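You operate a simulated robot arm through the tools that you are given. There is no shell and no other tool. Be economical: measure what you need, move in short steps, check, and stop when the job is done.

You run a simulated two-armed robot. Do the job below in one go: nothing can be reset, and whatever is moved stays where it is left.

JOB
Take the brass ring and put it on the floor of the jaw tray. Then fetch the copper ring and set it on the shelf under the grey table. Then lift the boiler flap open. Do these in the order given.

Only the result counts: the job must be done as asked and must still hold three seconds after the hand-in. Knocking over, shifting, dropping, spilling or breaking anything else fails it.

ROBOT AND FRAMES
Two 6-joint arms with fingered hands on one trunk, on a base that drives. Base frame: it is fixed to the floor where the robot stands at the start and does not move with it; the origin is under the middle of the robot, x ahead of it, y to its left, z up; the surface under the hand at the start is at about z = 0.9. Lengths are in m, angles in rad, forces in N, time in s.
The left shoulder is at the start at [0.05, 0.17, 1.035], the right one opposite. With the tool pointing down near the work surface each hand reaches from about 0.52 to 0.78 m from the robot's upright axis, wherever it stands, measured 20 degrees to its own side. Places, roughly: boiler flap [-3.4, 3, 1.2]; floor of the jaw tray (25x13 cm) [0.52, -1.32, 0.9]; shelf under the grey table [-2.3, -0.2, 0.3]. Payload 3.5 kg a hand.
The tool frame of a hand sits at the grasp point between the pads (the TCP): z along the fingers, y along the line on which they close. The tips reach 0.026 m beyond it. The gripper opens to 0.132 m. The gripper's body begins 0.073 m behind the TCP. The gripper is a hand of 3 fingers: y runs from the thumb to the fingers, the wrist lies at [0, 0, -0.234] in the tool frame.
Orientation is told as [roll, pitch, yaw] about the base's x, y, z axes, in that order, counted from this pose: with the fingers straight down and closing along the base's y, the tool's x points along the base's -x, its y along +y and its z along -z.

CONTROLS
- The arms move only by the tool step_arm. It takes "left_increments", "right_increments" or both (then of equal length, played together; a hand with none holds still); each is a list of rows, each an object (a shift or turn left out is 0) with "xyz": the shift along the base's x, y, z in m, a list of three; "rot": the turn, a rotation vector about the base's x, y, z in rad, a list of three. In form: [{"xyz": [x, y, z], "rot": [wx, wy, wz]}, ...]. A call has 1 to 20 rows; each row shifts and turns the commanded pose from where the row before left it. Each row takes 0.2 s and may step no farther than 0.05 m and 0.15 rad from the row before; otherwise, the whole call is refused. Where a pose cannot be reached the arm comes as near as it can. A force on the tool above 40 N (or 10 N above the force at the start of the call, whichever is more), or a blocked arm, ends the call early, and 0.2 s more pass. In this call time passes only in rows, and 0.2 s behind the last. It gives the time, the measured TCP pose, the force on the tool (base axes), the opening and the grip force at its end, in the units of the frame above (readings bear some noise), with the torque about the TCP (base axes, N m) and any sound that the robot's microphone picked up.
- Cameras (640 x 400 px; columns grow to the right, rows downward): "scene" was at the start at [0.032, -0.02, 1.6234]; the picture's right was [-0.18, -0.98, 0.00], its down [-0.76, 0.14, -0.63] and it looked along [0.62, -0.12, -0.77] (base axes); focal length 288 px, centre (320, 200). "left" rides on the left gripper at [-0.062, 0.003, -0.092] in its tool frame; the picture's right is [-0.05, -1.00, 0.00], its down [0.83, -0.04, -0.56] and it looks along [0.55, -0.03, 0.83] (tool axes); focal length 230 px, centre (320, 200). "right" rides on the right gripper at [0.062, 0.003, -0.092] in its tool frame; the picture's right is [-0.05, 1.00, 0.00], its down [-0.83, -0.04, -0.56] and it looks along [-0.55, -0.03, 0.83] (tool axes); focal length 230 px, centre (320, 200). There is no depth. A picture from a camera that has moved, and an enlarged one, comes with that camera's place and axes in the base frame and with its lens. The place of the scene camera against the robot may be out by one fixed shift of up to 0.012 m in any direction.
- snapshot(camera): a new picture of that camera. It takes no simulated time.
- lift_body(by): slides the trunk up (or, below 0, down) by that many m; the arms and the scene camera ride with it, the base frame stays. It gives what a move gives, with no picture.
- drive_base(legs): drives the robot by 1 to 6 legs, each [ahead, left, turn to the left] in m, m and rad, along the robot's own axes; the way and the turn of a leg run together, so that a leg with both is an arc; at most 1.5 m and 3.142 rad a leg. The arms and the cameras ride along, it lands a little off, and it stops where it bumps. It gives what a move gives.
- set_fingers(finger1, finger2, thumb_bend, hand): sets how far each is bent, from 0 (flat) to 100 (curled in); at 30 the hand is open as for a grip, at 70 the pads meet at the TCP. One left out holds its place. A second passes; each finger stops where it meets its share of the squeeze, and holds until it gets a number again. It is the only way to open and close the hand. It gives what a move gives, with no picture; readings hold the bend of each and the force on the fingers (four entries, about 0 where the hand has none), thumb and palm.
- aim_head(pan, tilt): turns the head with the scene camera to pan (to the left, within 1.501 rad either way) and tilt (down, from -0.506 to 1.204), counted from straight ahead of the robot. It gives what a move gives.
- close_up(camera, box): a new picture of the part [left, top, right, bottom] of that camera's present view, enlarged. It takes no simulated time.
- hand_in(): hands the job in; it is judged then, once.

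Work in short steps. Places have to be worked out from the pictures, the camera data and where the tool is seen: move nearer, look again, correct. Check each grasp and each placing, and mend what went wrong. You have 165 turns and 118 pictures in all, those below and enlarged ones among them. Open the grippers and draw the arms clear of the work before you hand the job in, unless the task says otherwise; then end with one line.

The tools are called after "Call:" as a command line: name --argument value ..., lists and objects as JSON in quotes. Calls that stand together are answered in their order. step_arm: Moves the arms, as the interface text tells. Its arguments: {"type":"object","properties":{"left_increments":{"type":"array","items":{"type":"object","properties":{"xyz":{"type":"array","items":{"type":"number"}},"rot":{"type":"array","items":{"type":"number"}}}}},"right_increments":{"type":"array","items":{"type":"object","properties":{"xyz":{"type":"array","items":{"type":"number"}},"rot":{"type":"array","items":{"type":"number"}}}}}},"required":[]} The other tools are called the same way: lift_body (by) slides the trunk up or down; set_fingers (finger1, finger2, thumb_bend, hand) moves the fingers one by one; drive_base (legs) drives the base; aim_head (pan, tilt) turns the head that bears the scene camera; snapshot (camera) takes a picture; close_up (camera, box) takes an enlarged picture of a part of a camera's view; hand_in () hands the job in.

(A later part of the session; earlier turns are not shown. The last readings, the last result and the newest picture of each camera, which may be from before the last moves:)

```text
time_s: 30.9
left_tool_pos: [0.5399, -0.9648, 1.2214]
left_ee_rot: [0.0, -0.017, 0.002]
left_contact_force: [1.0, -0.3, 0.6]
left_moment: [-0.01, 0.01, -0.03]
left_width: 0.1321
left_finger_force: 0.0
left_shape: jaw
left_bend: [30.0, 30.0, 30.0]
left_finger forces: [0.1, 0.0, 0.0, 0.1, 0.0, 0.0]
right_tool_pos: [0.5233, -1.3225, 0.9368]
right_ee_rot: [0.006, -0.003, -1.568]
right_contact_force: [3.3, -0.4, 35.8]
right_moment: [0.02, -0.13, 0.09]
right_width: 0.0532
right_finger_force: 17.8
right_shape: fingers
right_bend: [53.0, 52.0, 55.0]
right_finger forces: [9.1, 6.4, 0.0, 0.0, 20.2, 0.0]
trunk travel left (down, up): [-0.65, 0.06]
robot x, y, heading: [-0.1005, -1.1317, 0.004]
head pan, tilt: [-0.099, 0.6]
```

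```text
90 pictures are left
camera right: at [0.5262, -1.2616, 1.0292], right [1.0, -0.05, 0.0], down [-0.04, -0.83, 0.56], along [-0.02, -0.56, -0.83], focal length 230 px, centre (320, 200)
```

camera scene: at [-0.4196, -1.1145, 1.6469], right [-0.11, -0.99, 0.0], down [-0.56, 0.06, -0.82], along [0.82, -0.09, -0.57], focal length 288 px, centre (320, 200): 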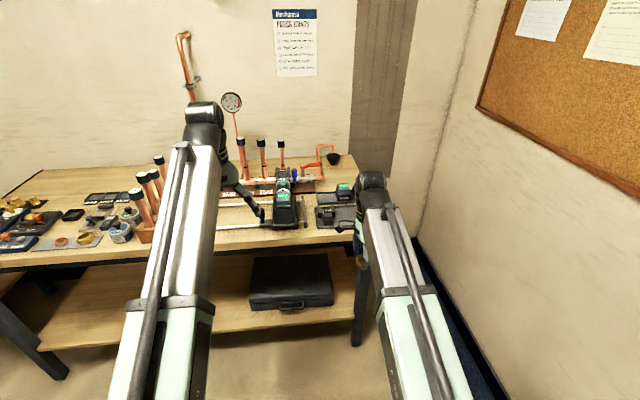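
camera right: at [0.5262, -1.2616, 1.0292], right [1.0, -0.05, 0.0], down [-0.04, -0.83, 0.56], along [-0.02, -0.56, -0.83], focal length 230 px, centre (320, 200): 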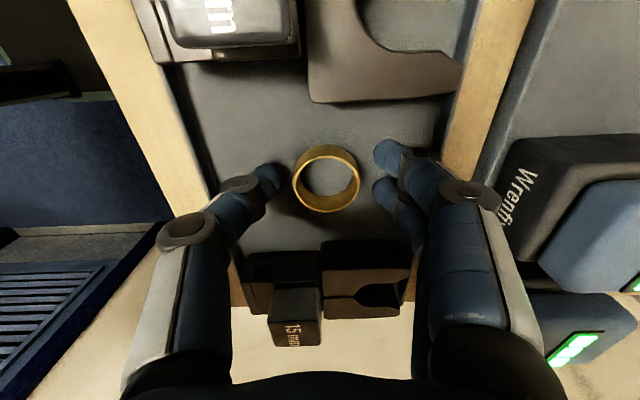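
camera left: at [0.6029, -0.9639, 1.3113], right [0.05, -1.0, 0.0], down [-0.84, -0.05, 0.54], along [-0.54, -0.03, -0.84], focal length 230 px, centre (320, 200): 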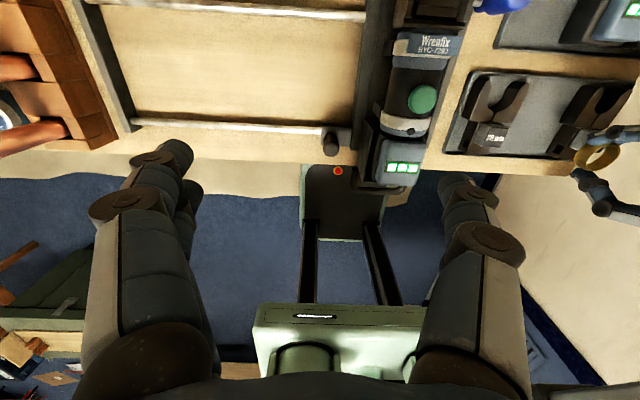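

The ring is released; the tips press the floor, so I rise straight up and check.

Call:
step_arm --right_increments '[{"xyz": [0, 0, 0.004]}, {"xyz": [0, 0, 0.01]}, {"xyz": [0, 0, 0.03]}, {"xyz": [0, 0, 0.04]}, {"xyz": [0, 0, 0.04]}]'

Call:
snapshot --camera "right"

```text
time_s: 32.1
left_tool_pos: [0.5416, -0.9676, 1.2197]
left_ee_rot: [0.0, -0.015, 0.001]
left_contact_force: [0.3, 0.4, -0.9]
left_moment: [0.01, 0.0, -0.01]
left_width: 0.1317
left_finger_force: 0.1
left_shape: jaw
left_bend: [30.0, 30.0, 30.0]
left_finger forces: [0.1, 0.0, 0.0, 0.0, 0.0, 0.0]
right_tool_pos: [0.525, -1.3228, 1.0594]
right_ee_rot: [-0.002, -0.004, -1.566]
right_contact_force: [0.2, 0.0, 0.4]
right_moment: [0.03, 0.03, 0.0]
right_width: 0.0704
right_finger_force: 0.0
right_shape: fingers
right_bend: [49.0, 49.0, 49.0]
right_finger forces: [0.0, 0.0, 0.0, 0.1, 0.1, 0.1]
trunk travel left (down, up): [-0.65, 0.06]
robot x, y, heading: [-0.1019, -1.1319, 0.004]
head pan, tilt: [-0.099, 0.6]
```

```text
89 pictures are left
camera right: at [0.5285, -1.262, 1.1506], right [1.0, -0.05, 0.0], down [-0.04, -0.83, 0.56], along [-0.03, -0.56, -0.83], focal length 230 px, centre (320, 200)
```

right: 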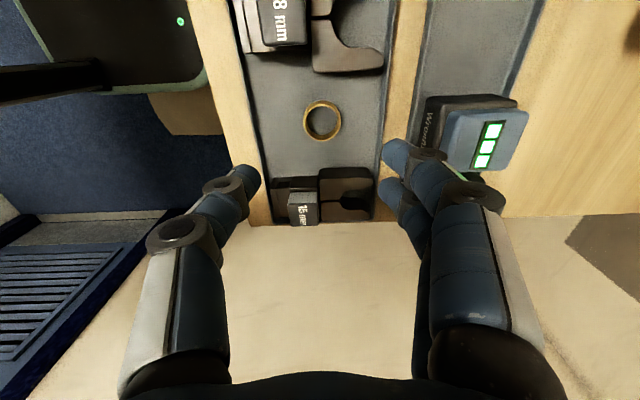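

Brass ring sits on the tray floor. Now back to the copper ring: back off, shift left, forward.

Call:
drive_base --legs '[[-0.29, 0, 0], [0, 1.076, 0], [0.25, 0, 0]]'

Call:
snapshot --camera "right"

```text
time_s: 40.6
left_tool_pos: [0.5101, 0.0974, 1.2173]
left_ee_rot: [0.001, -0.015, -0.008]
left_contact_force: [-0.2, 0.5, 0.0]
left_moment: [0.0, 0.01, 0.03]
left_width: 0.1316
left_finger_force: 0.0
left_shape: jaw
left_bend: [30.0, 30.0, 30.0]
left_finger forces: [0.0, 0.0, 0.0, 0.0, 0.1, 0.0]
right_tool_pos: [0.4895, -0.2589, 1.0585]
right_ee_rot: [-0.002, -0.002, -1.578]
right_contact_force: [0.0, -0.3, 0.7]
right_moment: [0.0, 0.01, 0.01]
right_width: 0.0706
right_finger_force: 0.1
right_shape: fingers
right_bend: [49.0, 49.0, 49.0]
right_finger forces: [0.1, 0.0, 0.0, 0.1, 0.0, 0.0]
trunk travel left (down, up): [-0.65, 0.06]
robot x, y, heading: [-0.138, -0.0644, -0.01]
head pan, tilt: [-0.099, 0.6]
```

```text
88 pictures are left
camera right: at [0.4934, -0.1983, 1.1495], right [1.0, -0.06, 0.0], down [-0.05, -0.83, 0.56], along [-0.03, -0.56, -0.83], focal length 230 px, centre (320, 200)
```

right: 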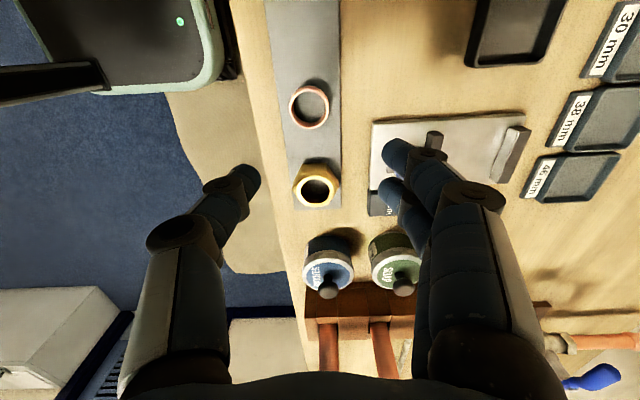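

Copper ring is at [0.481,-0.246]. I align above and descend to z≈0.965 and check.

Call:
step_arm --right_increments '[{"xyz": [-0.008, 0.012, -0.02]}, {"xyz": [0, 0, -0.04]}, {"xyz": [0, 0, -0.033]}]'

Call:
snapshot --camera "right"

```text
time_s: 41.4
left_tool_pos: [0.5098, 0.0966, 1.2184]
left_ee_rot: [-0.001, -0.015, -0.008]
left_contact_force: [-1.6, 0.5, 0.7]
left_moment: [0.02, -0.01, 0.0]
left_width: 0.1319
left_finger_force: 0.0
left_shape: jaw
left_bend: [30.0, 30.0, 30.0]
left_finger forces: [0.1, 0.0, 0.0, 0.1, 0.1, 0.0]
right_tool_pos: [0.4815, -0.247, 0.9646]
right_ee_rot: [0.0, -0.002, -1.578]
right_contact_force: [-0.5, -1.0, -0.5]
right_moment: [0.01, -0.01, 0.01]
right_width: 0.0704
right_finger_force: 0.2
right_shape: fingers
right_bend: [49.0, 49.0, 49.0]
right_finger forces: [0.0, 0.0, 0.0, 0.0, 0.1, 0.1]
trunk travel left (down, up): [-0.65, 0.06]
robot x, y, heading: [-0.1355, -0.0648, -0.007]
head pan, tilt: [-0.099, 0.6]
```

```text
87 pictures are left
camera right: at [0.4848, -0.1876, 1.0563], right [1.0, -0.06, 0.0], down [-0.05, -0.83, 0.56], along [-0.03, -0.56, -0.83], focal length 230 px, centre (320, 200)
```

right: 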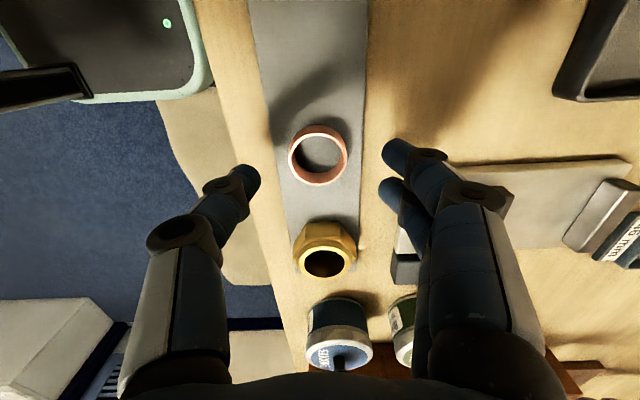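

Aligned. I descend to z≈0.941 and close.

Call:
step_arm --right_increments '[{"xyz": [-0.001, 0, -0.014]}, {"xyz": [0, 0, -0.0095]}]'

Call:
set_fingers --hand "right" --finger1 68 --finger2 68 --thumb_bend 68

Call:
close_up --camera "right" --box '[160, 80, 480, 280]'

```text
time_s: 42.0
left_tool_pos: [0.508, 0.0981, 1.2182]
left_ee_rot: [0.0, -0.016, -0.009]
left_contact_force: [-0.6, 0.2, 1.3]
left_moment: [0.02, 0.01, 0.0]
left_width: 0.1322
left_finger_force: 0.0
left_shape: jaw
left_bend: [30.0, 30.0, 30.0]
left_finger forces: [0.1, 0.1, 0.0, 0.0, 0.1, 0.1]
right_tool_pos: [0.4796, -0.2469, 0.9413]
right_ee_rot: [0.0, -0.004, -1.578]
right_contact_force: [-0.1, -0.1, -0.5]
right_moment: [-0.01, 0.0, -0.02]
right_width: 0.0707
right_finger_force: 0.0
right_shape: fingers
right_bend: [49.0, 49.0, 49.0]
right_finger forces: [0.0, 0.0, 0.0, 0.1, 0.1, 0.0]
trunk travel left (down, up): [-0.65, 0.06]
robot x, y, heading: [-0.1354, -0.0628, -0.007]
head pan, tilt: [-0.099, 0.6]
```

```text
time_s: 43.0
left_tool_pos: [0.5079, 0.0964, 1.2194]
left_ee_rot: [0.0, -0.016, -0.008]
left_contact_force: [-0.8, -0.2, -0.2]
left_moment: [-0.02, -0.02, -0.02]
left_width: 0.1318
left_finger_force: 0.1
left_shape: jaw
left_bend: [30.0, 30.0, 30.0]
left_finger forces: [0.0, 0.1, 0.1, 0.0, 0.0, 0.1]
right_tool_pos: [0.4783, -0.2471, 0.9409]
right_ee_rot: [0.0, -0.005, -1.579]
right_contact_force: [0.1, -0.2, -1.1]
right_moment: [0.01, -0.03, -0.03]
right_width: 0.0327
right_finger_force: 10.6
right_shape: fingers
right_bend: [61.0, 62.0, 63.0]
right_finger forces: [5.2, 5.0, 0.0, 0.1, 10.2, 0.0]
trunk travel left (down, up): [-0.65, 0.06]
robot x, y, heading: [-0.1358, -0.0614, -0.014]
head pan, tilt: [-0.099, 0.6]
```

```text
2.00 times, centred on (320, 180) of right
camera zoom: at [0.4829, -0.1866, 1.0334], right [1.0, -0.06, 0.0], down [-0.05, -0.83, 0.56], along [-0.03, -0.56, -0.83], focal length 460 px, centre (320, 240)
```

zoom: 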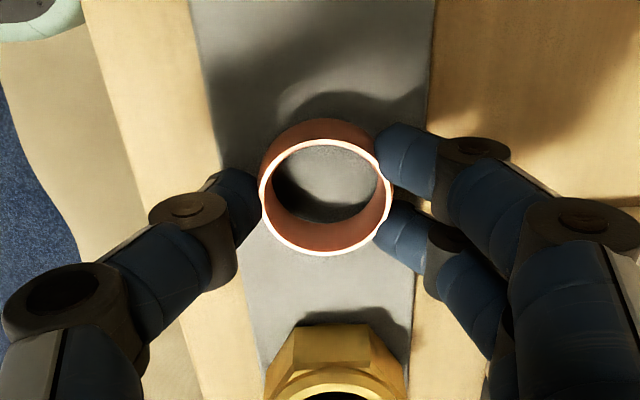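

Good grip on the copper ring. I lift, back off a little, and look around behind for obstacles and the grey table.

Call:
step_arm --right_increments '[{"xyz": [0, 0, 0.01]}, {"xyz": [0, 0, 0.04]}, {"xyz": [0, 0, 0.04]}, {"xyz": [0, 0, 0.04]}]'

Call:
drive_base --legs '[[-0.26, 0, 0]]'

Call:
aim_head --pan 1.5 --tilt 0.5

Call:
snapshot --camera "scene"

Call:
snapshot --camera "right"

Call:
aim_head --pan -1.5 --tilt 0.5

Call:
snapshot --camera "scene"

```text
time_s: 44.0
left_tool_pos: [0.508, 0.0974, 1.2192]
left_ee_rot: [0.0, -0.016, -0.01]
left_contact_force: [-0.2, -0.9, 0.5]
left_moment: [-0.02, 0.01, 0.03]
left_width: 0.1319
left_finger_force: 0.0
left_shape: jaw
left_bend: [30.0, 30.0, 30.0]
left_finger forces: [0.0, 0.0, 0.0, 0.0, 0.1, 0.0]
right_tool_pos: [0.4801, -0.2479, 1.0718]
right_ee_rot: [0.0, -0.005, -1.578]
right_contact_force: [0.4, -0.4, -0.4]
right_moment: [0.03, 0.03, 0.0]
right_width: 0.0333
right_finger_force: 10.2
right_shape: fingers
right_bend: [61.0, 62.0, 63.0]
right_finger forces: [5.2, 5.1, 0.0, 0.0, 10.0, 0.1]
trunk travel left (down, up): [-0.65, 0.06]
robot x, y, heading: [-0.1395, -0.0599, -0.01]
head pan, tilt: [-0.099, 0.6]
```

```text
time_s: 45.9
left_tool_pos: [0.2468, 0.1005, 1.2193]
left_ee_rot: [0.001, -0.015, -0.007]
left_contact_force: [-1.0, 0.2, 0.0]
left_moment: [-0.01, 0.01, -0.01]
left_width: 0.1318
left_finger_force: 0.1
left_shape: jaw
left_bend: [30.0, 30.0, 30.0]
left_finger forces: [0.1, 0.0, 0.0, 0.0, 0.0, 0.0]
right_tool_pos: [0.2189, -0.2448, 1.0729]
right_ee_rot: [0.001, -0.004, -1.576]
right_contact_force: [0.1, 0.3, 0.6]
right_moment: [0.02, -0.02, 0.0]
right_width: 0.0329
right_finger_force: 9.9
right_shape: fingers
right_bend: [61.0, 62.0, 63.0]
right_finger forces: [5.3, 5.0, 0.0, 0.0, 10.0, 0.0]
trunk travel left (down, up): [-0.65, 0.06]
robot x, y, heading: [-0.3985, -0.0579, -0.006]
head pan, tilt: [-0.099, 0.6]
```

```text
time_s: 47.5
left_tool_pos: [0.2468, 0.1009, 1.2193]
left_ee_rot: [0.001, -0.015, -0.006]
left_contact_force: [-0.6, -0.5, -0.8]
left_moment: [-0.02, 0.03, 0.03]
left_width: 0.1318
left_finger_force: 0.1
left_shape: jaw
left_bend: [30.0, 30.0, 30.0]
left_finger forces: [0.1, 0.0, 0.1, 0.0, 0.0, 0.0]
right_tool_pos: [0.2208, -0.2455, 1.0715]
right_ee_rot: [0.0, -0.002, -1.576]
right_contact_force: [0.1, -0.7, -0.4]
right_moment: [0.02, 0.0, 0.01]
right_width: 0.0328
right_finger_force: 9.2
right_shape: fingers
right_bend: [61.0, 62.0, 63.0]
right_finger forces: [5.2, 5.1, 0.0, 0.1, 10.0, 0.1]
trunk travel left (down, up): [-0.65, 0.06]
robot x, y, heading: [-0.397, -0.0566, -0.008]
head pan, tilt: [1.499, 0.499]
```

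```text
85 pictures are left
camera scene: at [-0.4328, 0.0267, 1.6561], right [1.0, -0.08, 0.0], down [-0.04, -0.48, -0.88], along [0.07, 0.88, -0.48], focal length 288 px, centre (320, 200)
```

scene: 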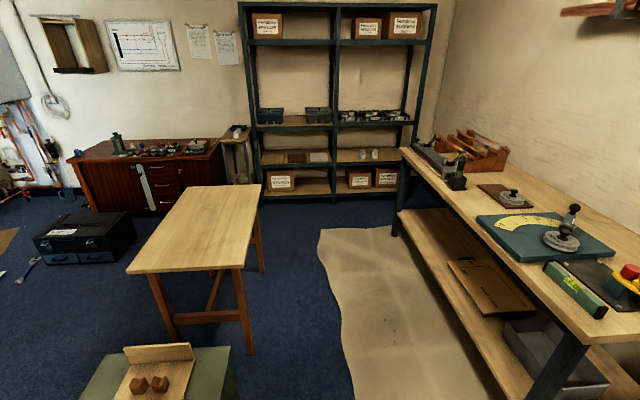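

```text
84 pictures are left
camera right: at [0.2235, -0.1836, 1.1636], right [1.0, -0.06, 0.0], down [-0.05, -0.83, 0.56], along [-0.03, -0.56, -0.83], focal length 230 px, centre (320, 200)
```

right: 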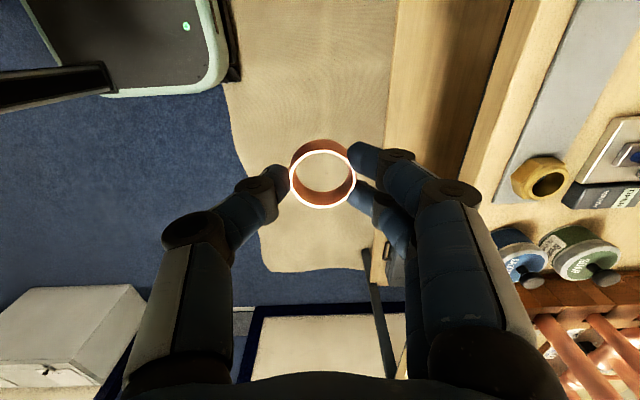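

```text
time_s: 50.1
left_tool_pos: [0.2468, 0.101, 1.2189]
left_ee_rot: [0.0, -0.016, -0.006]
left_contact_force: [-0.2, 0.1, -0.3]
left_moment: [-0.01, 0.0, 0.0]
left_width: 0.1317
left_finger_force: 0.0
left_shape: jaw
left_bend: [30.0, 30.0, 30.0]
left_finger forces: [0.0, 0.1, 0.0, 0.1, 0.0, 0.0]
right_tool_pos: [0.2185, -0.2449, 1.0714]
right_ee_rot: [0.0, -0.003, -1.576]
right_contact_force: [0.1, -0.3, -0.3]
right_moment: [0.0, 0.02, -0.01]
right_width: 0.0329
right_finger_force: 10.1
right_shape: fingers
right_bend: [61.0, 62.0, 63.0]
right_finger forces: [5.1, 5.1, 0.1, 0.0, 10.0, 0.1]
trunk travel left (down, up): [-0.65, 0.06]
robot x, y, heading: [-0.3971, -0.0569, -0.009]
head pan, tilt: [-1.499, 0.499]
```

```text
83 pictures are left
camera scene: at [-0.4342, -0.1548, 1.6561], right [-1.0, -0.06, 0.0], down [-0.03, 0.48, -0.88], along [0.06, -0.88, -0.48], focal length 288 px, centre (320, 200)
```

scene: 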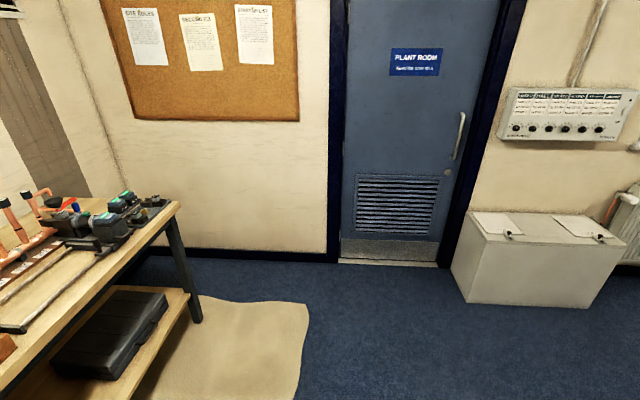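

Behind me is not yet visible. I turn right 1.2 rad in place (clear floor there) and look toward the back with the head panned right.

Call:
drive_base --legs '[[0, -0.25, 0], [0, 0, -1.3]]'

Call:
snapshot --camera "scene"

```text
time_s: 55.2
left_tool_pos: [-0.0719, -0.8886, 1.2193]
left_ee_rot: [0.001, -0.015, -1.305]
left_contact_force: [-0.2, -0.5, 0.1]
left_moment: [0.02, 0.0, 0.02]
left_width: 0.132
left_finger_force: 0.1
left_shape: jaw
left_bend: [30.0, 30.0, 30.0]
left_finger forces: [0.0, 0.0, 0.0, 0.1, 0.0, 0.0]
right_tool_pos: [-0.4121, -0.9556, 1.0722]
right_ee_rot: [0.0, -0.002, -2.874]
right_contact_force: [0.3, 0.0, -0.4]
right_moment: [0.02, -0.02, -0.02]
right_width: 0.0327
right_finger_force: 10.0
right_shape: fingers
right_bend: [62.0, 62.0, 64.0]
right_finger forces: [5.0, 4.9, 0.0, 0.0, 9.6, 0.1]
trunk travel left (down, up): [-0.65, 0.06]
robot x, y, heading: [-0.3953, -0.3116, -1.311]
head pan, tilt: [-1.499, 0.499]
```

```text
82 pictures are left
camera scene: at [-0.4983, -0.3084, 1.6561], right [-0.33, 0.94, 0.0], down [0.45, 0.16, -0.88], along [-0.83, -0.29, -0.48], focal length 288 px, centre (320, 200)
```

scene: 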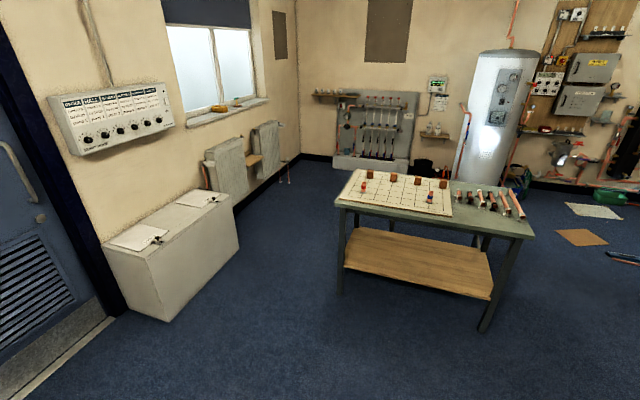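

The grey table's shelf is empty (front edge x≈-2.05, y −0.69..0.29, top ~0.73, shelf 0.3). I fold the left hand to the side so it won't meet the table when the trunk is lowered.

Call:
step_arm --left_increments '[{"xyz": [0.021, 0.042, -0.012]}, {"xyz": [0.021, 0.042, -0.012]}, {"xyz": [0.021, 0.042, -0.012]}, {"xyz": [0.021, 0.042, -0.012]}, {"xyz": [0.021, 0.042, -0.012]}, {"xyz": [0.021, 0.042, -0.012]}, {"xyz": [0.021, 0.042, -0.012]}, {"xyz": [0.021, 0.042, -0.012]}, {"xyz": [0.021, 0.042, 0]}, {"xyz": [0.021, 0.042, 0]}, {"xyz": [0.021, 0.042, 0]}]'

Call:
drive_base --legs '[[0, 0, -1.83]]'

Call:
aim_head --pan 0 --tilt 0.5

Call:
snapshot --camera "scene"

```text
time_s: 57.6
left_tool_pos: [0.1614, -0.428, 1.1152]
left_ee_rot: [0.0, -0.017, -1.306]
left_contact_force: [0.4, 0.4, 0.6]
left_moment: [-0.02, 0.0, 0.01]
left_width: 0.132
left_finger_force: 0.0
left_shape: jaw
left_bend: [30.0, 30.0, 30.0]
left_finger forces: [0.0, 0.1, 0.0, 0.0, 0.0, 0.0]
left hand out of reach, approached as far as the arm can: row 2, 3
right_tool_pos: [-0.4124, -0.9538, 1.072]
right_ee_rot: [0.0, -0.003, -2.874]
right_contact_force: [-0.3, -0.1, -1.0]
right_moment: [0.0, 0.01, 0.02]
right_width: 0.0325
right_finger_force: 10.0
right_shape: fingers
right_bend: [62.0, 62.0, 64.0]
right_finger forces: [5.2, 4.9, 0.0, 0.0, 9.5, 0.0]
trunk travel left (down, up): [-0.65, 0.06]
robot x, y, heading: [-0.3979, -0.3112, -1.305]
head pan, tilt: [-1.499, 0.499]
```

```text
time_s: 62.4
left_tool_pos: [-0.659, -0.8185, 1.1163]
left_ee_rot: [0.001, -0.016, -3.14]
left_contact_force: [0.1, -0.4, -0.2]
left_moment: [0.03, 0.0, -0.02]
left_width: 0.1319
left_finger_force: 0.0
left_shape: jaw
left_bend: [30.0, 30.0, 30.0]
left_finger forces: [0.0, 0.1, 0.0, 0.0, 0.1, 0.0]
right_tool_pos: [-1.0176, -0.1306, 1.0724]
right_ee_rot: [0.0, -0.004, 1.574]
right_contact_force: [0.3, 0.1, -0.2]
right_moment: [-0.01, 0.0, -0.01]
right_width: 0.0318
right_finger_force: 9.7
right_shape: fingers
right_bend: [62.0, 62.0, 64.0]
right_finger forces: [5.0, 4.8, 0.0, 0.0, 9.4, 0.1]
trunk travel left (down, up): [-0.65, 0.06]
robot x, y, heading: [-0.3974, -0.313, -3.138]
head pan, tilt: [-1.499, 0.499]
```

```text
time_s: 64.0
left_tool_pos: [-0.659, -0.819, 1.1151]
left_ee_rot: [0.0, -0.014, -3.139]
left_contact_force: [-0.5, -0.5, -0.3]
left_moment: [-0.04, -0.01, 0.02]
left_width: 0.1317
left_finger_force: 0.0
left_shape: jaw
left_bend: [30.0, 30.0, 30.0]
left_finger forces: [0.0, 0.1, 0.0, 0.0, 0.1, 0.1]
right_tool_pos: [-1.0183, -0.1308, 1.0715]
right_ee_rot: [0.0, -0.003, 1.575]
right_contact_force: [0.2, 0.5, 0.1]
right_moment: [-0.01, 0.03, -0.02]
right_width: 0.0323
right_finger_force: 9.3
right_shape: fingers
right_bend: [62.0, 62.0, 64.0]
right_finger forces: [4.9, 4.8, 0.0, 0.1, 9.5, 0.0]
trunk travel left (down, up): [-0.65, 0.06]
robot x, y, heading: [-0.3987, -0.3091, -3.142]
head pan, tilt: [0.0, 0.499]
```

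```text
81 pictures are left
camera scene: at [-0.4529, -0.317, 1.6561], right [0.0, 1.0, 0.0], down [0.48, 0.0, -0.88], along [-0.88, 0.0, -0.48], focal length 288 px, centre (320, 200)
```

scene: 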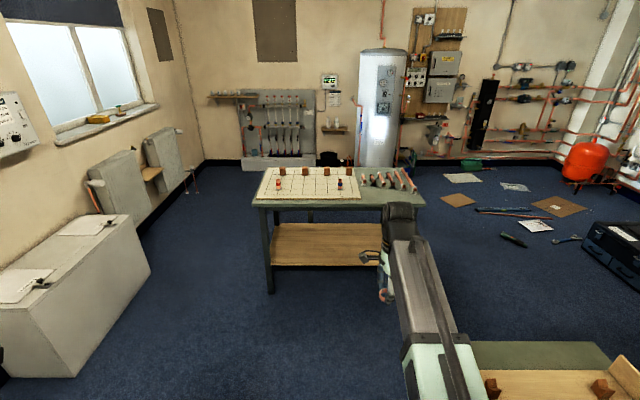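

The way is clear on this line (a low green box sits at y>0.39). I drive ahead so that the hand stops short of the table and lower the trunk.

Call:
drive_base --legs '[[0.75, 0.04, 0]]'

Call:
lift_body --by -0.6

Call:
aim_head --pan -0.1 --tilt 0.4

Call:
snapshot --camera "scene"

Call:
snapshot --camera "right"

```text
time_s: 68.1
left_tool_pos: [-1.4092, -0.8636, 1.1138]
left_ee_rot: [0.0, -0.013, -3.137]
left_contact_force: [-0.7, 0.6, 0.4]
left_moment: [-0.01, -0.03, -0.02]
left_width: 0.132
left_finger_force: 0.0
left_shape: jaw
left_bend: [30.0, 30.0, 30.0]
left_finger forces: [0.0, 0.1, 0.1, 0.1, 0.0, 0.1]
right_tool_pos: [-1.7695, -0.175, 1.071]
right_ee_rot: [-0.001, -0.002, 1.579]
right_contact_force: [-0.3, -0.2, 0.0]
right_moment: [0.02, 0.0, 0.0]
right_width: 0.0317
right_finger_force: 10.0
right_shape: fingers
right_bend: [62.0, 62.0, 64.0]
right_finger forces: [4.9, 4.7, 0.0, 0.0, 9.4, 0.1]
trunk travel left (down, up): [-0.65, 0.06]
robot x, y, heading: [-1.1485, -0.3544, -3.136]
head pan, tilt: [0.0, 0.499]
```

```text
refused: -0.6 is not a number from -0.4 to 0.4
```

```text
time_s: 68.7
left_tool_pos: [-1.4071, -0.8637, 1.115]
left_ee_rot: [0.001, -0.016, -3.137]
left_contact_force: [-0.4, -0.1, -0.7]
left_moment: [-0.02, -0.01, -0.03]
left_width: 0.1319
left_finger_force: 0.0
left_shape: jaw
left_bend: [30.0, 30.0, 30.0]
left_finger forces: [0.1, 0.0, 0.0, 0.0, 0.0, 0.0]
right_tool_pos: [-1.7682, -0.175, 1.0703]
right_ee_rot: [0.001, -0.004, 1.577]
right_contact_force: [0.3, 0.5, -0.5]
right_moment: [-0.02, 0.0, 0.02]
right_width: 0.0318
right_finger_force: 9.5
right_shape: fingers
right_bend: [62.0, 62.0, 64.0]
right_finger forces: [4.9, 4.8, 0.0, 0.0, 9.4, 0.0]
trunk travel left (down, up): [-0.65, 0.06]
robot x, y, heading: [-1.1475, -0.3515, -3.138]
head pan, tilt: [-0.099, 0.4]
```

```text
80 pictures are left
camera scene: at [-1.2043, -0.3505, 1.6652], right [0.09, 1.0, 0.0], down [0.39, -0.04, -0.92], along [-0.92, 0.09, -0.39], focal length 288 px, centre (320, 200)
```

scene: 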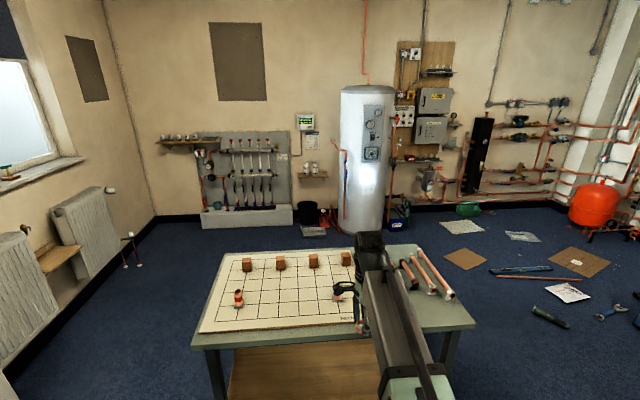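

```text
79 pictures are left
camera right: at [-1.7712, -0.2376, 1.1636], right [-1.0, 0.05, 0.0], down [0.04, 0.83, 0.56], along [0.03, 0.56, -0.83], focal length 230 px, centre (320, 200)
```

right: 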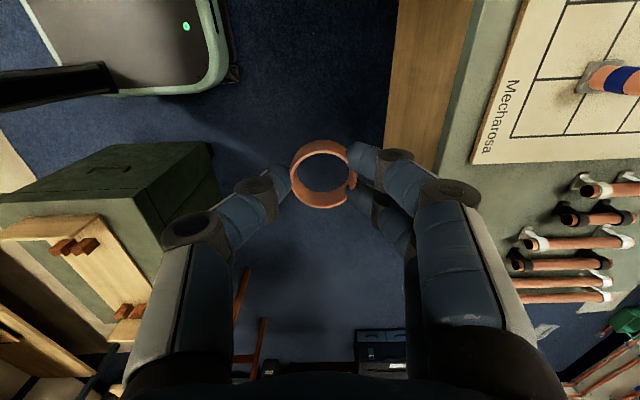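

The table edge and shelf front are both at x≈-2.01. I lower the trunk in two steps.

Call:
lift_body --by -0.4

Call:
lift_body --by -0.2

Call:
snapshot --camera "scene"

Call:
snapshot --camera "left"

```text
time_s: 72.6
left_tool_pos: [-1.4085, -0.8636, 0.7139]
left_ee_rot: [0.0, -0.017, -3.137]
left_contact_force: [0.5, -0.8, 0.0]
left_moment: [0.03, -0.01, 0.02]
left_width: 0.1316
left_finger_force: 0.1
left_shape: jaw
left_bend: [30.0, 30.0, 30.0]
left_finger forces: [0.0, 0.1, 0.0, 0.1, 0.0, 0.0]
right_tool_pos: [-1.7678, -0.1745, 0.6713]
right_ee_rot: [0.001, -0.003, 1.579]
right_contact_force: [1.2, 0.6, 0.0]
right_moment: [0.0, -0.02, 0.0]
right_width: 0.0319
right_finger_force: 9.5
right_shape: fingers
right_bend: [62.0, 62.0, 64.0]
right_finger forces: [4.9, 4.8, 0.0, 0.0, 9.4, 0.0]
trunk travel left (down, up): [-0.25, 0.46]
robot x, y, heading: [-1.1507, -0.3548, -3.138]
head pan, tilt: [-0.099, 0.4]
```

```text
time_s: 74.7
left_tool_pos: [-1.4081, -0.8621, 0.5153]
left_ee_rot: [-0.001, -0.014, -3.136]
left_contact_force: [-0.2, 0.1, 0.2]
left_moment: [-0.01, 0.03, 0.02]
left_width: 0.132
left_finger_force: 0.1
left_shape: jaw
left_bend: [30.0, 30.0, 30.0]
left_finger forces: [0.0, 0.0, 0.1, 0.1, 0.0, 0.0]
right_tool_pos: [-1.7674, -0.1762, 0.4712]
right_ee_rot: [0.0, -0.004, 1.578]
right_contact_force: [0.1, -0.1, -0.1]
right_moment: [-0.01, -0.03, -0.03]
right_width: 0.0318
right_finger_force: 9.6
right_shape: fingers
right_bend: [62.0, 62.0, 64.0]
right_finger forces: [4.9, 4.7, 0.0, 0.0, 9.5, 0.0]
trunk travel left (down, up): [-0.05, 0.66]
robot x, y, heading: [-1.1491, -0.3603, -3.138]
head pan, tilt: [-0.099, 0.4]
```

```text
78 pictures are left
camera scene: at [-1.2044, -0.3504, 1.0653], right [0.09, 1.0, 0.0], down [0.39, -0.04, -0.92], along [-0.92, 0.09, -0.39], focal length 288 px, centre (320, 200)
```

scene: 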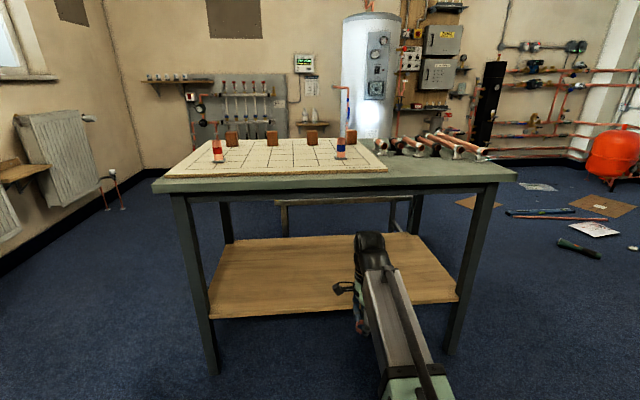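

```text
77 pictures are left
camera left: at [-1.4678, -0.8673, 0.6073], right [-0.06, 1.0, 0.0], down [0.84, 0.05, 0.54], along [0.54, 0.03, -0.84], focal length 230 px, centre (320, 200)
```

left: 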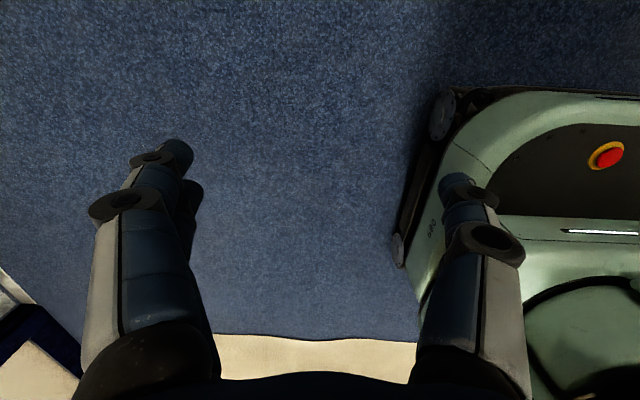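

There's ample clearance: table underside ~0.71, hand's wrist top ≈ TCP+0.26. I lower the hand to z≈0.36 outside, then drive in.

Call:
lift_body --by -0.05

Call:
step_arm --right_increments '[{"xyz": [0, 0, -0.03]}, {"xyz": [0, 0, -0.03]}]'

Call:
snapshot --camera "scene"

Call:
snapshot --camera "right"

```text
time_s: 75.7
left_tool_pos: [-1.409, -0.8629, 0.4647]
left_ee_rot: [0.0, -0.015, -3.137]
left_contact_force: [-1.2, 1.0, 0.7]
left_moment: [0.01, -0.01, -0.01]
left_width: 0.132
left_finger_force: 0.0
left_shape: jaw
left_bend: [30.0, 30.0, 30.0]
left_finger forces: [0.0, 0.1, 0.0, 0.1, 0.0, 0.1]
right_tool_pos: [-1.7675, -0.1739, 0.4206]
right_ee_rot: [0.001, -0.003, 1.579]
right_contact_force: [0.5, 0.3, -0.4]
right_moment: [0.01, 0.0, -0.01]
right_width: 0.0318
right_finger_force: 9.7
right_shape: fingers
right_bend: [62.0, 62.0, 64.0]
right_finger forces: [4.9, 4.9, 0.0, 0.0, 9.4, 0.0]
trunk travel left (down, up): [0.0, 0.71]
robot x, y, heading: [-1.1514, -0.3549, -3.133]
head pan, tilt: [-0.099, 0.4]
```

```text
time_s: 76.3
left_tool_pos: [-1.4074, -0.8629, 0.4651]
left_ee_rot: [0.001, -0.015, -3.137]
left_contact_force: [-0.2, 0.5, 0.8]
left_moment: [-0.01, 0.0, 0.0]
left_width: 0.1319
left_finger_force: 0.1
left_shape: jaw
left_bend: [30.0, 30.0, 30.0]
left_finger forces: [0.0, 0.0, 0.0, 0.0, 0.1, 0.1]
right_tool_pos: [-1.7683, -0.175, 0.3614]
right_ee_rot: [0.001, -0.005, 1.577]
right_contact_force: [0.3, 0.6, 0.0]
right_moment: [0.0, -0.03, -0.03]
right_width: 0.0316
right_finger_force: 9.2
right_shape: fingers
right_bend: [62.0, 62.0, 64.0]
right_finger forces: [5.1, 4.8, 0.0, 0.0, 9.4, 0.0]
trunk travel left (down, up): [0.0, 0.71]
robot x, y, heading: [-1.1485, -0.3521, -3.139]
head pan, tilt: [-0.099, 0.4]
```

```text
76 pictures are left
camera scene: at [-1.2043, -0.3504, 1.0153], right [0.09, 1.0, 0.0], down [0.39, -0.04, -0.92], along [-0.92, 0.09, -0.39], focal length 288 px, centre (320, 200)
```

scene: 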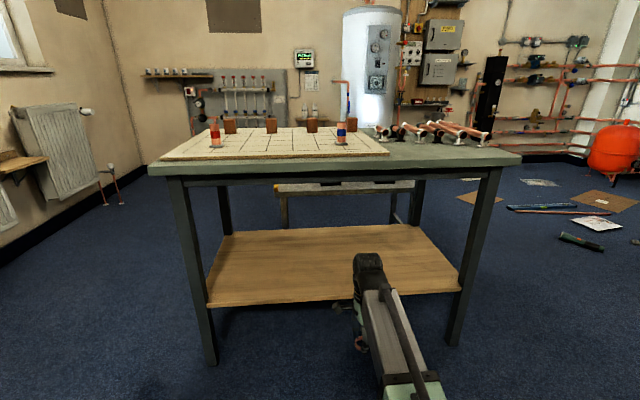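

```text
75 pictures are left
camera right: at [-1.7713, -0.2372, 0.453], right [-1.0, 0.05, 0.0], down [0.04, 0.83, 0.56], along [0.03, 0.56, -0.83], focal length 230 px, centre (320, 200)
```

right: 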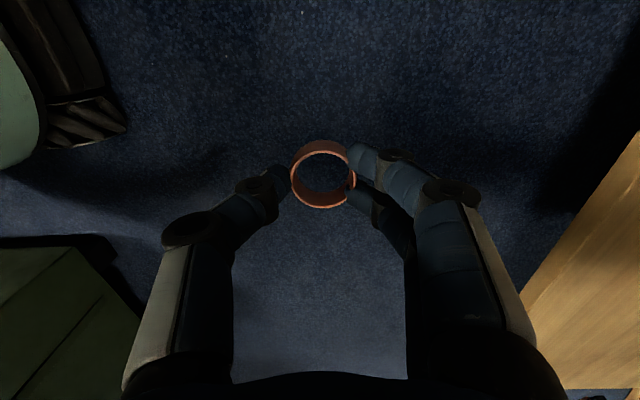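

Shelf surface z≈0.30 with front at x≈-2.005 is consistent. I drive in 0.36.

Call:
drive_base --legs '[[0.36, 0, 0]]'

Call:
snapshot --camera "right"

Call:
snapshot --camera "scene"

```text
time_s: 78.6
left_tool_pos: [-1.7696, -0.8655, 0.4643]
left_ee_rot: [0.001, -0.017, -3.134]
left_contact_force: [-0.3, -0.6, -0.4]
left_moment: [-0.03, 0.0, 0.04]
left_width: 0.132
left_finger_force: 0.0
left_shape: jaw
left_bend: [30.0, 30.0, 30.0]
left_finger forces: [0.0, 0.0, 0.0, 0.0, 0.0, 0.0]
right_tool_pos: [-2.1302, -0.1773, 0.3609]
right_ee_rot: [0.001, -0.004, 1.579]
right_contact_force: [-0.8, -0.1, -0.3]
right_moment: [-0.01, 0.0, 0.0]
right_width: 0.0316
right_finger_force: 9.5
right_shape: fingers
right_bend: [62.0, 62.0, 64.0]
right_finger forces: [5.0, 4.7, 0.0, 0.0, 9.5, 0.0]
trunk travel left (down, up): [0.0, 0.71]
robot x, y, heading: [-1.5084, -0.3565, -3.134]
head pan, tilt: [-0.099, 0.4]
```

```text
74 pictures are left
camera right: at [-2.1341, -0.2402, 0.4532], right [-1.0, 0.04, 0.0], down [0.04, 0.83, 0.56], along [0.02, 0.56, -0.83], focal length 230 px, centre (320, 200)
```

right: 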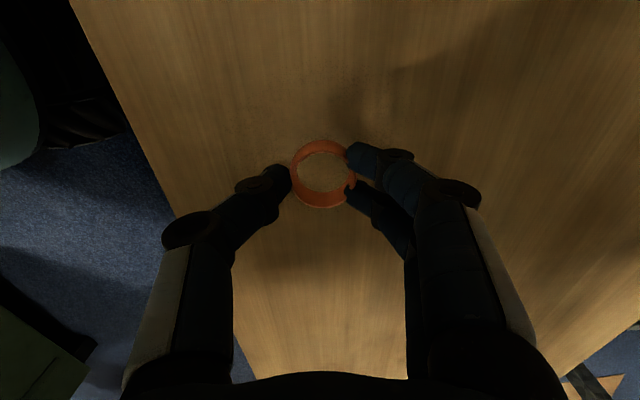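

```text
73 pictures are left
camera scene: at [-1.567, -0.3525, 1.0152], right [0.09, 1.0, 0.0], down [0.39, -0.04, -0.92], along [-0.92, 0.09, -0.39], focal length 288 px, centre (320, 200)
```

scene: 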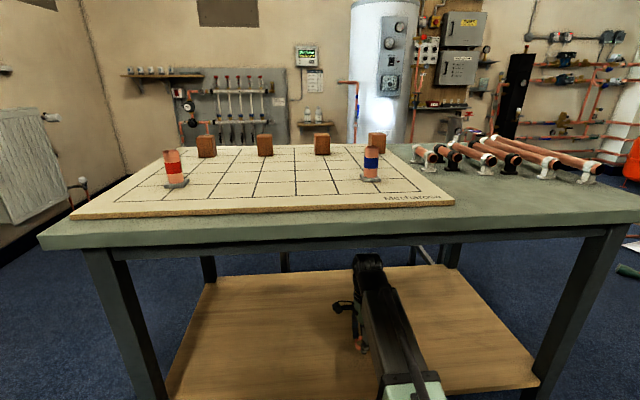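

Over the shelf, all clear. I lower toward it, slowly near the expected contact at z≈0.335.

Call:
step_arm --right_increments '[{"xyz": [0, 0, -0.012]}, {"xyz": [0, 0, -0.004]}, {"xyz": [0, 0, -0.003]}, {"xyz": [0, 0, -0.003]}]'

Call:
step_arm --right_increments '[{"xyz": [0, 0, -0.002]}]'

Call:
step_arm --right_increments '[{"xyz": [0, 0, -0.002]}]'

```text
time_s: 79.6
left_tool_pos: [-1.7704, -0.8657, 0.4652]
left_ee_rot: [-0.001, -0.015, -3.134]
left_contact_force: [0.0, -0.2, 0.2]
left_moment: [0.01, -0.01, -0.02]
left_width: 0.1318
left_finger_force: 0.1
left_shape: jaw
left_bend: [30.0, 30.0, 30.0]
left_finger forces: [0.0, 0.0, 0.0, 0.1, 0.1, 0.0]
right_tool_pos: [-2.1318, -0.1772, 0.3384]
right_ee_rot: [0.0, -0.004, 1.578]
right_contact_force: [-0.4, 0.7, -0.5]
right_moment: [0.0, -0.04, -0.01]
right_width: 0.0318
right_finger_force: 9.6
right_shape: fingers
right_bend: [62.0, 62.0, 64.0]
right_finger forces: [5.0, 4.7, 0.0, 0.1, 9.5, 0.0]
trunk travel left (down, up): [0.0, 0.71]
robot x, y, heading: [-1.5112, -0.3545, -3.134]
head pan, tilt: [-0.099, 0.4]
```

```text
time_s: 80.0
left_tool_pos: [-1.7707, -0.8646, 0.465]
left_ee_rot: [-0.001, -0.016, -3.134]
left_contact_force: [-0.1, 0.8, 0.7]
left_moment: [-0.01, 0.0, 0.01]
left_width: 0.1319
left_finger_force: 0.0
left_shape: jaw
left_bend: [30.0, 30.0, 30.0]
left_finger forces: [0.0, 0.1, 0.1, 0.0, 0.0, 0.1]
right_tool_pos: [-2.1313, -0.1774, 0.3364]
right_ee_rot: [0.001, -0.004, 1.579]
right_contact_force: [-0.5, 0.0, -0.2]
right_moment: [-0.01, -0.01, 0.0]
right_width: 0.032
right_finger_force: 9.4
right_shape: fingers
right_bend: [62.0, 62.0, 64.0]
right_finger forces: [5.0, 4.8, 0.1, 0.0, 9.4, 0.0]
trunk travel left (down, up): [0.0, 0.71]
robot x, y, heading: [-1.5108, -0.3538, -3.133]
head pan, tilt: [-0.099, 0.4]
```

```text
time_s: 80.4
left_tool_pos: [-1.7702, -0.8646, 0.4644]
left_ee_rot: [0.0, -0.015, -3.135]
left_contact_force: [0.1, -0.7, -0.1]
left_moment: [0.02, -0.06, 0.03]
left_width: 0.1318
left_finger_force: 0.0
left_shape: jaw
left_bend: [30.0, 30.0, 30.0]
left_finger forces: [0.1, 0.0, 0.0, 0.0, 0.0, 0.0]
right_tool_pos: [-2.1322, -0.1786, 0.3354]
right_ee_rot: [-0.001, -0.005, 1.579]
right_contact_force: [0.5, -0.5, -0.2]
right_moment: [0.01, -0.01, -0.01]
right_width: 0.0318
right_finger_force: 9.1
right_shape: fingers
right_bend: [62.0, 62.0, 64.0]
right_finger forces: [5.0, 4.8, 0.1, 0.0, 9.5, 0.0]
trunk travel left (down, up): [0.0, 0.71]
robot x, y, heading: [-1.5094, -0.3542, -3.133]
head pan, tilt: [-0.099, 0.4]
```

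No contact yet; I keep stepping down by 2 mm.

Call:
step_arm --right_increments '[{"xyz": [0, 0, -0.002]}]'

Call:
step_arm --right_increments '[{"xyz": [0, 0, -0.002]}]'

```text
time_s: 80.8
left_tool_pos: [-1.7701, -0.8659, 0.4643]
left_ee_rot: [0.0, -0.015, -3.135]
left_contact_force: [-0.1, -0.1, 0.3]
left_moment: [0.0, 0.0, 0.0]
left_width: 0.1318
left_finger_force: 0.1
left_shape: jaw
left_bend: [30.0, 30.0, 30.0]
left_finger forces: [0.0, 0.0, 0.0, 0.0, 0.0, 0.0]
right_tool_pos: [-2.132, -0.1773, 0.332]
right_ee_rot: [0.0, -0.004, 1.578]
right_contact_force: [1.3, 0.2, 2.7]
right_moment: [-0.02, -0.05, -0.01]
right_width: 0.0316
right_finger_force: 10.4
right_shape: fingers
right_bend: [62.0, 62.0, 64.0]
right_finger forces: [5.3, 5.0, 0.0, 0.0, 10.2, 0.0]
trunk travel left (down, up): [0.0, 0.71]
robot x, y, heading: [-1.5129, -0.3574, -3.137]
head pan, tilt: [-0.099, 0.4]
```

```text
time_s: 81.2
left_tool_pos: [-1.7703, -0.8649, 0.4633]
left_ee_rot: [0.001, -0.016, -3.134]
left_contact_force: [0.0, 0.5, 0.5]
left_moment: [0.0, -0.01, -0.02]
left_width: 0.132
left_finger_force: 0.1
left_shape: jaw
left_bend: [30.0, 30.0, 30.0]
left_finger forces: [0.0, 0.0, 0.1, 0.1, 0.1, 0.1]
right_tool_pos: [-2.1314, -0.1778, 0.3316]
right_ee_rot: [0.001, -0.004, 1.579]
right_contact_force: [-0.7, -0.5, 11.4]
right_moment: [-0.02, 0.01, 0.0]
right_width: 0.0312
right_finger_force: 12.0
right_shape: fingers
right_bend: [63.0, 63.0, 64.0]
right_finger forces: [6.2, 6.0, 0.0, 0.0, 11.4, 0.0]
trunk travel left (down, up): [0.0, 0.71]
robot x, y, heading: [-1.5123, -0.3572, -3.135]
head pan, tilt: [-0.099, 0.4]
```

Contact with the shelf. I open in stages, rising as the tips press.

Call:
step_arm --right_increments '[{"xyz": [0, 0, 0.0015]}]'

Call:
set_fingers --hand "right" --finger1 57 --finger2 57 --thumb_bend 58

Call:
step_arm --right_increments '[{"xyz": [0, 0, 0.003]}]'

Call:
set_fingers --hand "right" --finger1 47 --finger2 47 --thumb_bend 47

Call:
snapshot --camera "right"

```text
time_s: 81.6
left_tool_pos: [-1.7695, -0.865, 0.4649]
left_ee_rot: [0.0, -0.017, -3.136]
left_contact_force: [-0.1, -0.1, -0.1]
left_moment: [-0.02, 0.01, 0.0]
left_width: 0.132
left_finger_force: 0.0
left_shape: jaw
left_bend: [30.0, 30.0, 30.0]
left_finger forces: [0.1, 0.1, 0.1, 0.1, 0.0, 0.0]
right_tool_pos: [-2.1318, -0.178, 0.3327]
right_ee_rot: [0.001, -0.002, 1.58]
right_contact_force: [-1.2, 0.1, 7.0]
right_moment: [0.0, 0.05, -0.01]
right_width: 0.0315
right_finger_force: 11.6
right_shape: fingers
right_bend: [63.0, 63.0, 64.0]
right_finger forces: [6.4, 6.2, 0.0, 0.0, 10.6, 0.0]
trunk travel left (down, up): [0.0, 0.71]
robot x, y, heading: [-1.5124, -0.3566, -3.133]
head pan, tilt: [-0.099, 0.4]
```

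```text
time_s: 82.6
left_tool_pos: [-1.7698, -0.8652, 0.4651]
left_ee_rot: [0.0, -0.016, -3.134]
left_contact_force: [-0.7, 0.3, -1.1]
left_moment: [0.0, 0.0, -0.02]
left_width: 0.132
left_finger_force: 0.1
left_shape: jaw
left_bend: [30.0, 30.0, 30.0]
left_finger forces: [0.0, 0.1, 0.0, 0.0, 0.0, 0.0]
right_tool_pos: [-2.1321, -0.1774, 0.3326]
right_ee_rot: [-0.002, -0.003, 1.579]
right_contact_force: [0.7, 0.6, 4.5]
right_moment: [-0.01, -0.01, 0.01]
right_width: 0.0425
right_finger_force: 2.0
right_shape: fingers
right_bend: [57.0, 57.0, 58.0]
right_finger forces: [1.3, 1.0, 0.0, 0.1, 1.6, 0.0]
trunk travel left (down, up): [0.0, 0.71]
robot x, y, heading: [-1.5111, -0.3548, -3.13]
head pan, tilt: [-0.099, 0.4]
```

```text
time_s: 83.0
left_tool_pos: [-1.7714, -0.8656, 0.4648]
left_ee_rot: [0.001, -0.016, -3.135]
left_contact_force: [-0.5, 0.6, -0.6]
left_moment: [-0.02, 0.0, 0.0]
left_width: 0.1321
left_finger_force: 0.1
left_shape: jaw
left_bend: [30.0, 30.0, 30.0]
left_finger forces: [0.1, 0.0, 0.0, 0.0, 0.0, 0.0]
right_tool_pos: [-2.1309, -0.1773, 0.3343]
right_ee_rot: [-0.001, -0.004, 1.58]
right_contact_force: [0.0, -0.1, 0.6]
right_moment: [-0.02, -0.01, -0.02]
right_width: 0.0458
right_finger_force: 0.0
right_shape: fingers
right_bend: [56.0, 56.0, 57.0]
right_finger forces: [0.0, 0.1, 0.1, 0.1, 0.0, 0.1]
trunk travel left (down, up): [0.0, 0.71]
robot x, y, heading: [-1.5119, -0.3535, -3.134]
head pan, tilt: [-0.099, 0.4]
```

```text
time_s: 84.0
left_tool_pos: [-1.7701, -0.8656, 0.4636]
left_ee_rot: [0.0, -0.015, -3.135]
left_contact_force: [-0.5, -1.2, 0.1]
left_moment: [0.01, 0.02, 0.0]
left_width: 0.1318
left_finger_force: 0.0
left_shape: jaw
left_bend: [30.0, 30.0, 30.0]
left_finger forces: [0.0, 0.0, 0.1, 0.1, 0.0, 0.1]
right_tool_pos: [-2.1318, -0.1765, 0.3359]
right_ee_rot: [0.0, -0.004, 1.579]
right_contact_force: [0.4, 0.4, -0.7]
right_moment: [-0.01, -0.01, -0.01]
right_width: 0.0771
right_finger_force: 0.0
right_shape: fingers
right_bend: [47.0, 47.0, 47.0]
right_finger forces: [0.0, 0.1, 0.1, 0.0, 0.0, 0.0]
trunk travel left (down, up): [0.0, 0.71]
robot x, y, heading: [-1.5086, -0.3565, -3.133]
head pan, tilt: [-0.099, 0.4]
```

```text
72 pictures are left
camera right: at [-2.1344, -0.2404, 0.4275], right [-1.0, 0.04, 0.0], down [0.04, 0.83, 0.56], along [0.02, 0.56, -0.83], focal length 230 px, centre (320, 200)
```

right: 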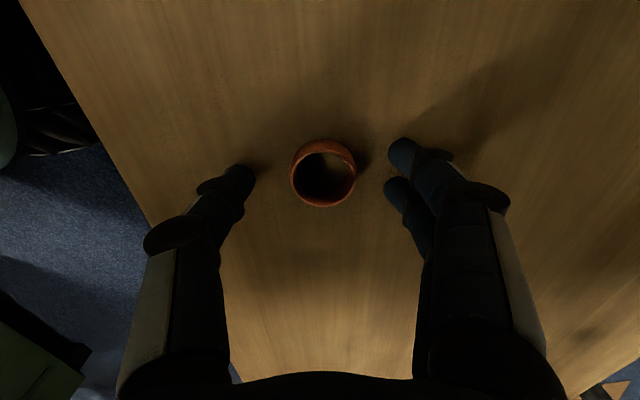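

Copper ring stands on the shelf. I rise 4.5 cm (still below the table top) and back out.

Call:
step_arm --right_increments '[{"xyz": [0, 0, 0.02]}, {"xyz": [0, 0, 0.025]}]'

Call:
drive_base --legs '[[-0.45, 0, 0]]'

Call:
snapshot --camera "scene"

```text
time_s: 84.6
left_tool_pos: [-1.7692, -0.8659, 0.464]
left_ee_rot: [0.0, -0.016, -3.136]
left_contact_force: [-0.7, -1.0, -0.2]
left_moment: [0.0, 0.04, 0.02]
left_width: 0.1319
left_finger_force: 0.0
left_shape: jaw
left_bend: [30.0, 30.0, 30.0]
left_finger forces: [0.0, 0.0, 0.0, 0.0, 0.0, 0.0]
right_tool_pos: [-2.132, -0.1779, 0.3807]
right_ee_rot: [-0.003, -0.003, 1.58]
right_contact_force: [0.2, -0.5, -0.7]
right_moment: [-0.01, -0.02, -0.02]
right_width: 0.0773
right_finger_force: 0.1
right_shape: fingers
right_bend: [47.0, 47.0, 47.0]
right_finger forces: [0.1, 0.0, 0.1, 0.0, 0.0, 0.1]
trunk travel left (down, up): [0.0, 0.71]
robot x, y, heading: [-1.5102, -0.357, -3.13]
head pan, tilt: [-0.099, 0.4]
```

```text
time_s: 87.3
left_tool_pos: [-1.3203, -0.8637, 0.4645]
left_ee_rot: [0.001, -0.015, -3.137]
left_contact_force: [0.9, 0.2, -0.1]
left_moment: [-0.01, -0.04, -0.01]
left_width: 0.1318
left_finger_force: 0.1
left_shape: jaw
left_bend: [30.0, 30.0, 30.0]
left_finger forces: [0.1, 0.0, 0.0, 0.0, 0.1, 0.0]
right_tool_pos: [-1.681, -0.1734, 0.3801]
right_ee_rot: [-0.001, -0.003, 1.576]
right_contact_force: [0.6, 1.0, 0.1]
right_moment: [0.0, 0.0, 0.01]
right_width: 0.0774
right_finger_force: 0.1
right_shape: fingers
right_bend: [47.0, 47.0, 47.0]
right_finger forces: [0.0, 0.1, 0.1, 0.0, 0.1, 0.0]
trunk travel left (down, up): [0.0, 0.71]
robot x, y, heading: [-1.0647, -0.3518, -3.145]
head pan, tilt: [-0.099, 0.4]
```

```text
71 pictures are left
camera scene: at [-1.1168, -0.3501, 1.0152], right [0.1, 1.0, 0.0], down [0.39, -0.04, -0.92], along [-0.92, 0.09, -0.39], focal length 288 px, centre (320, 200)
```

scene: 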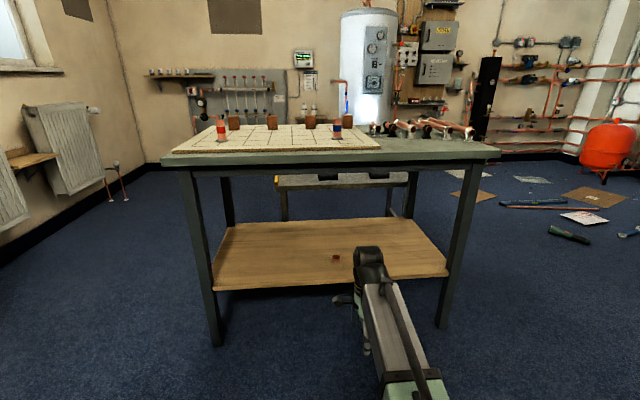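

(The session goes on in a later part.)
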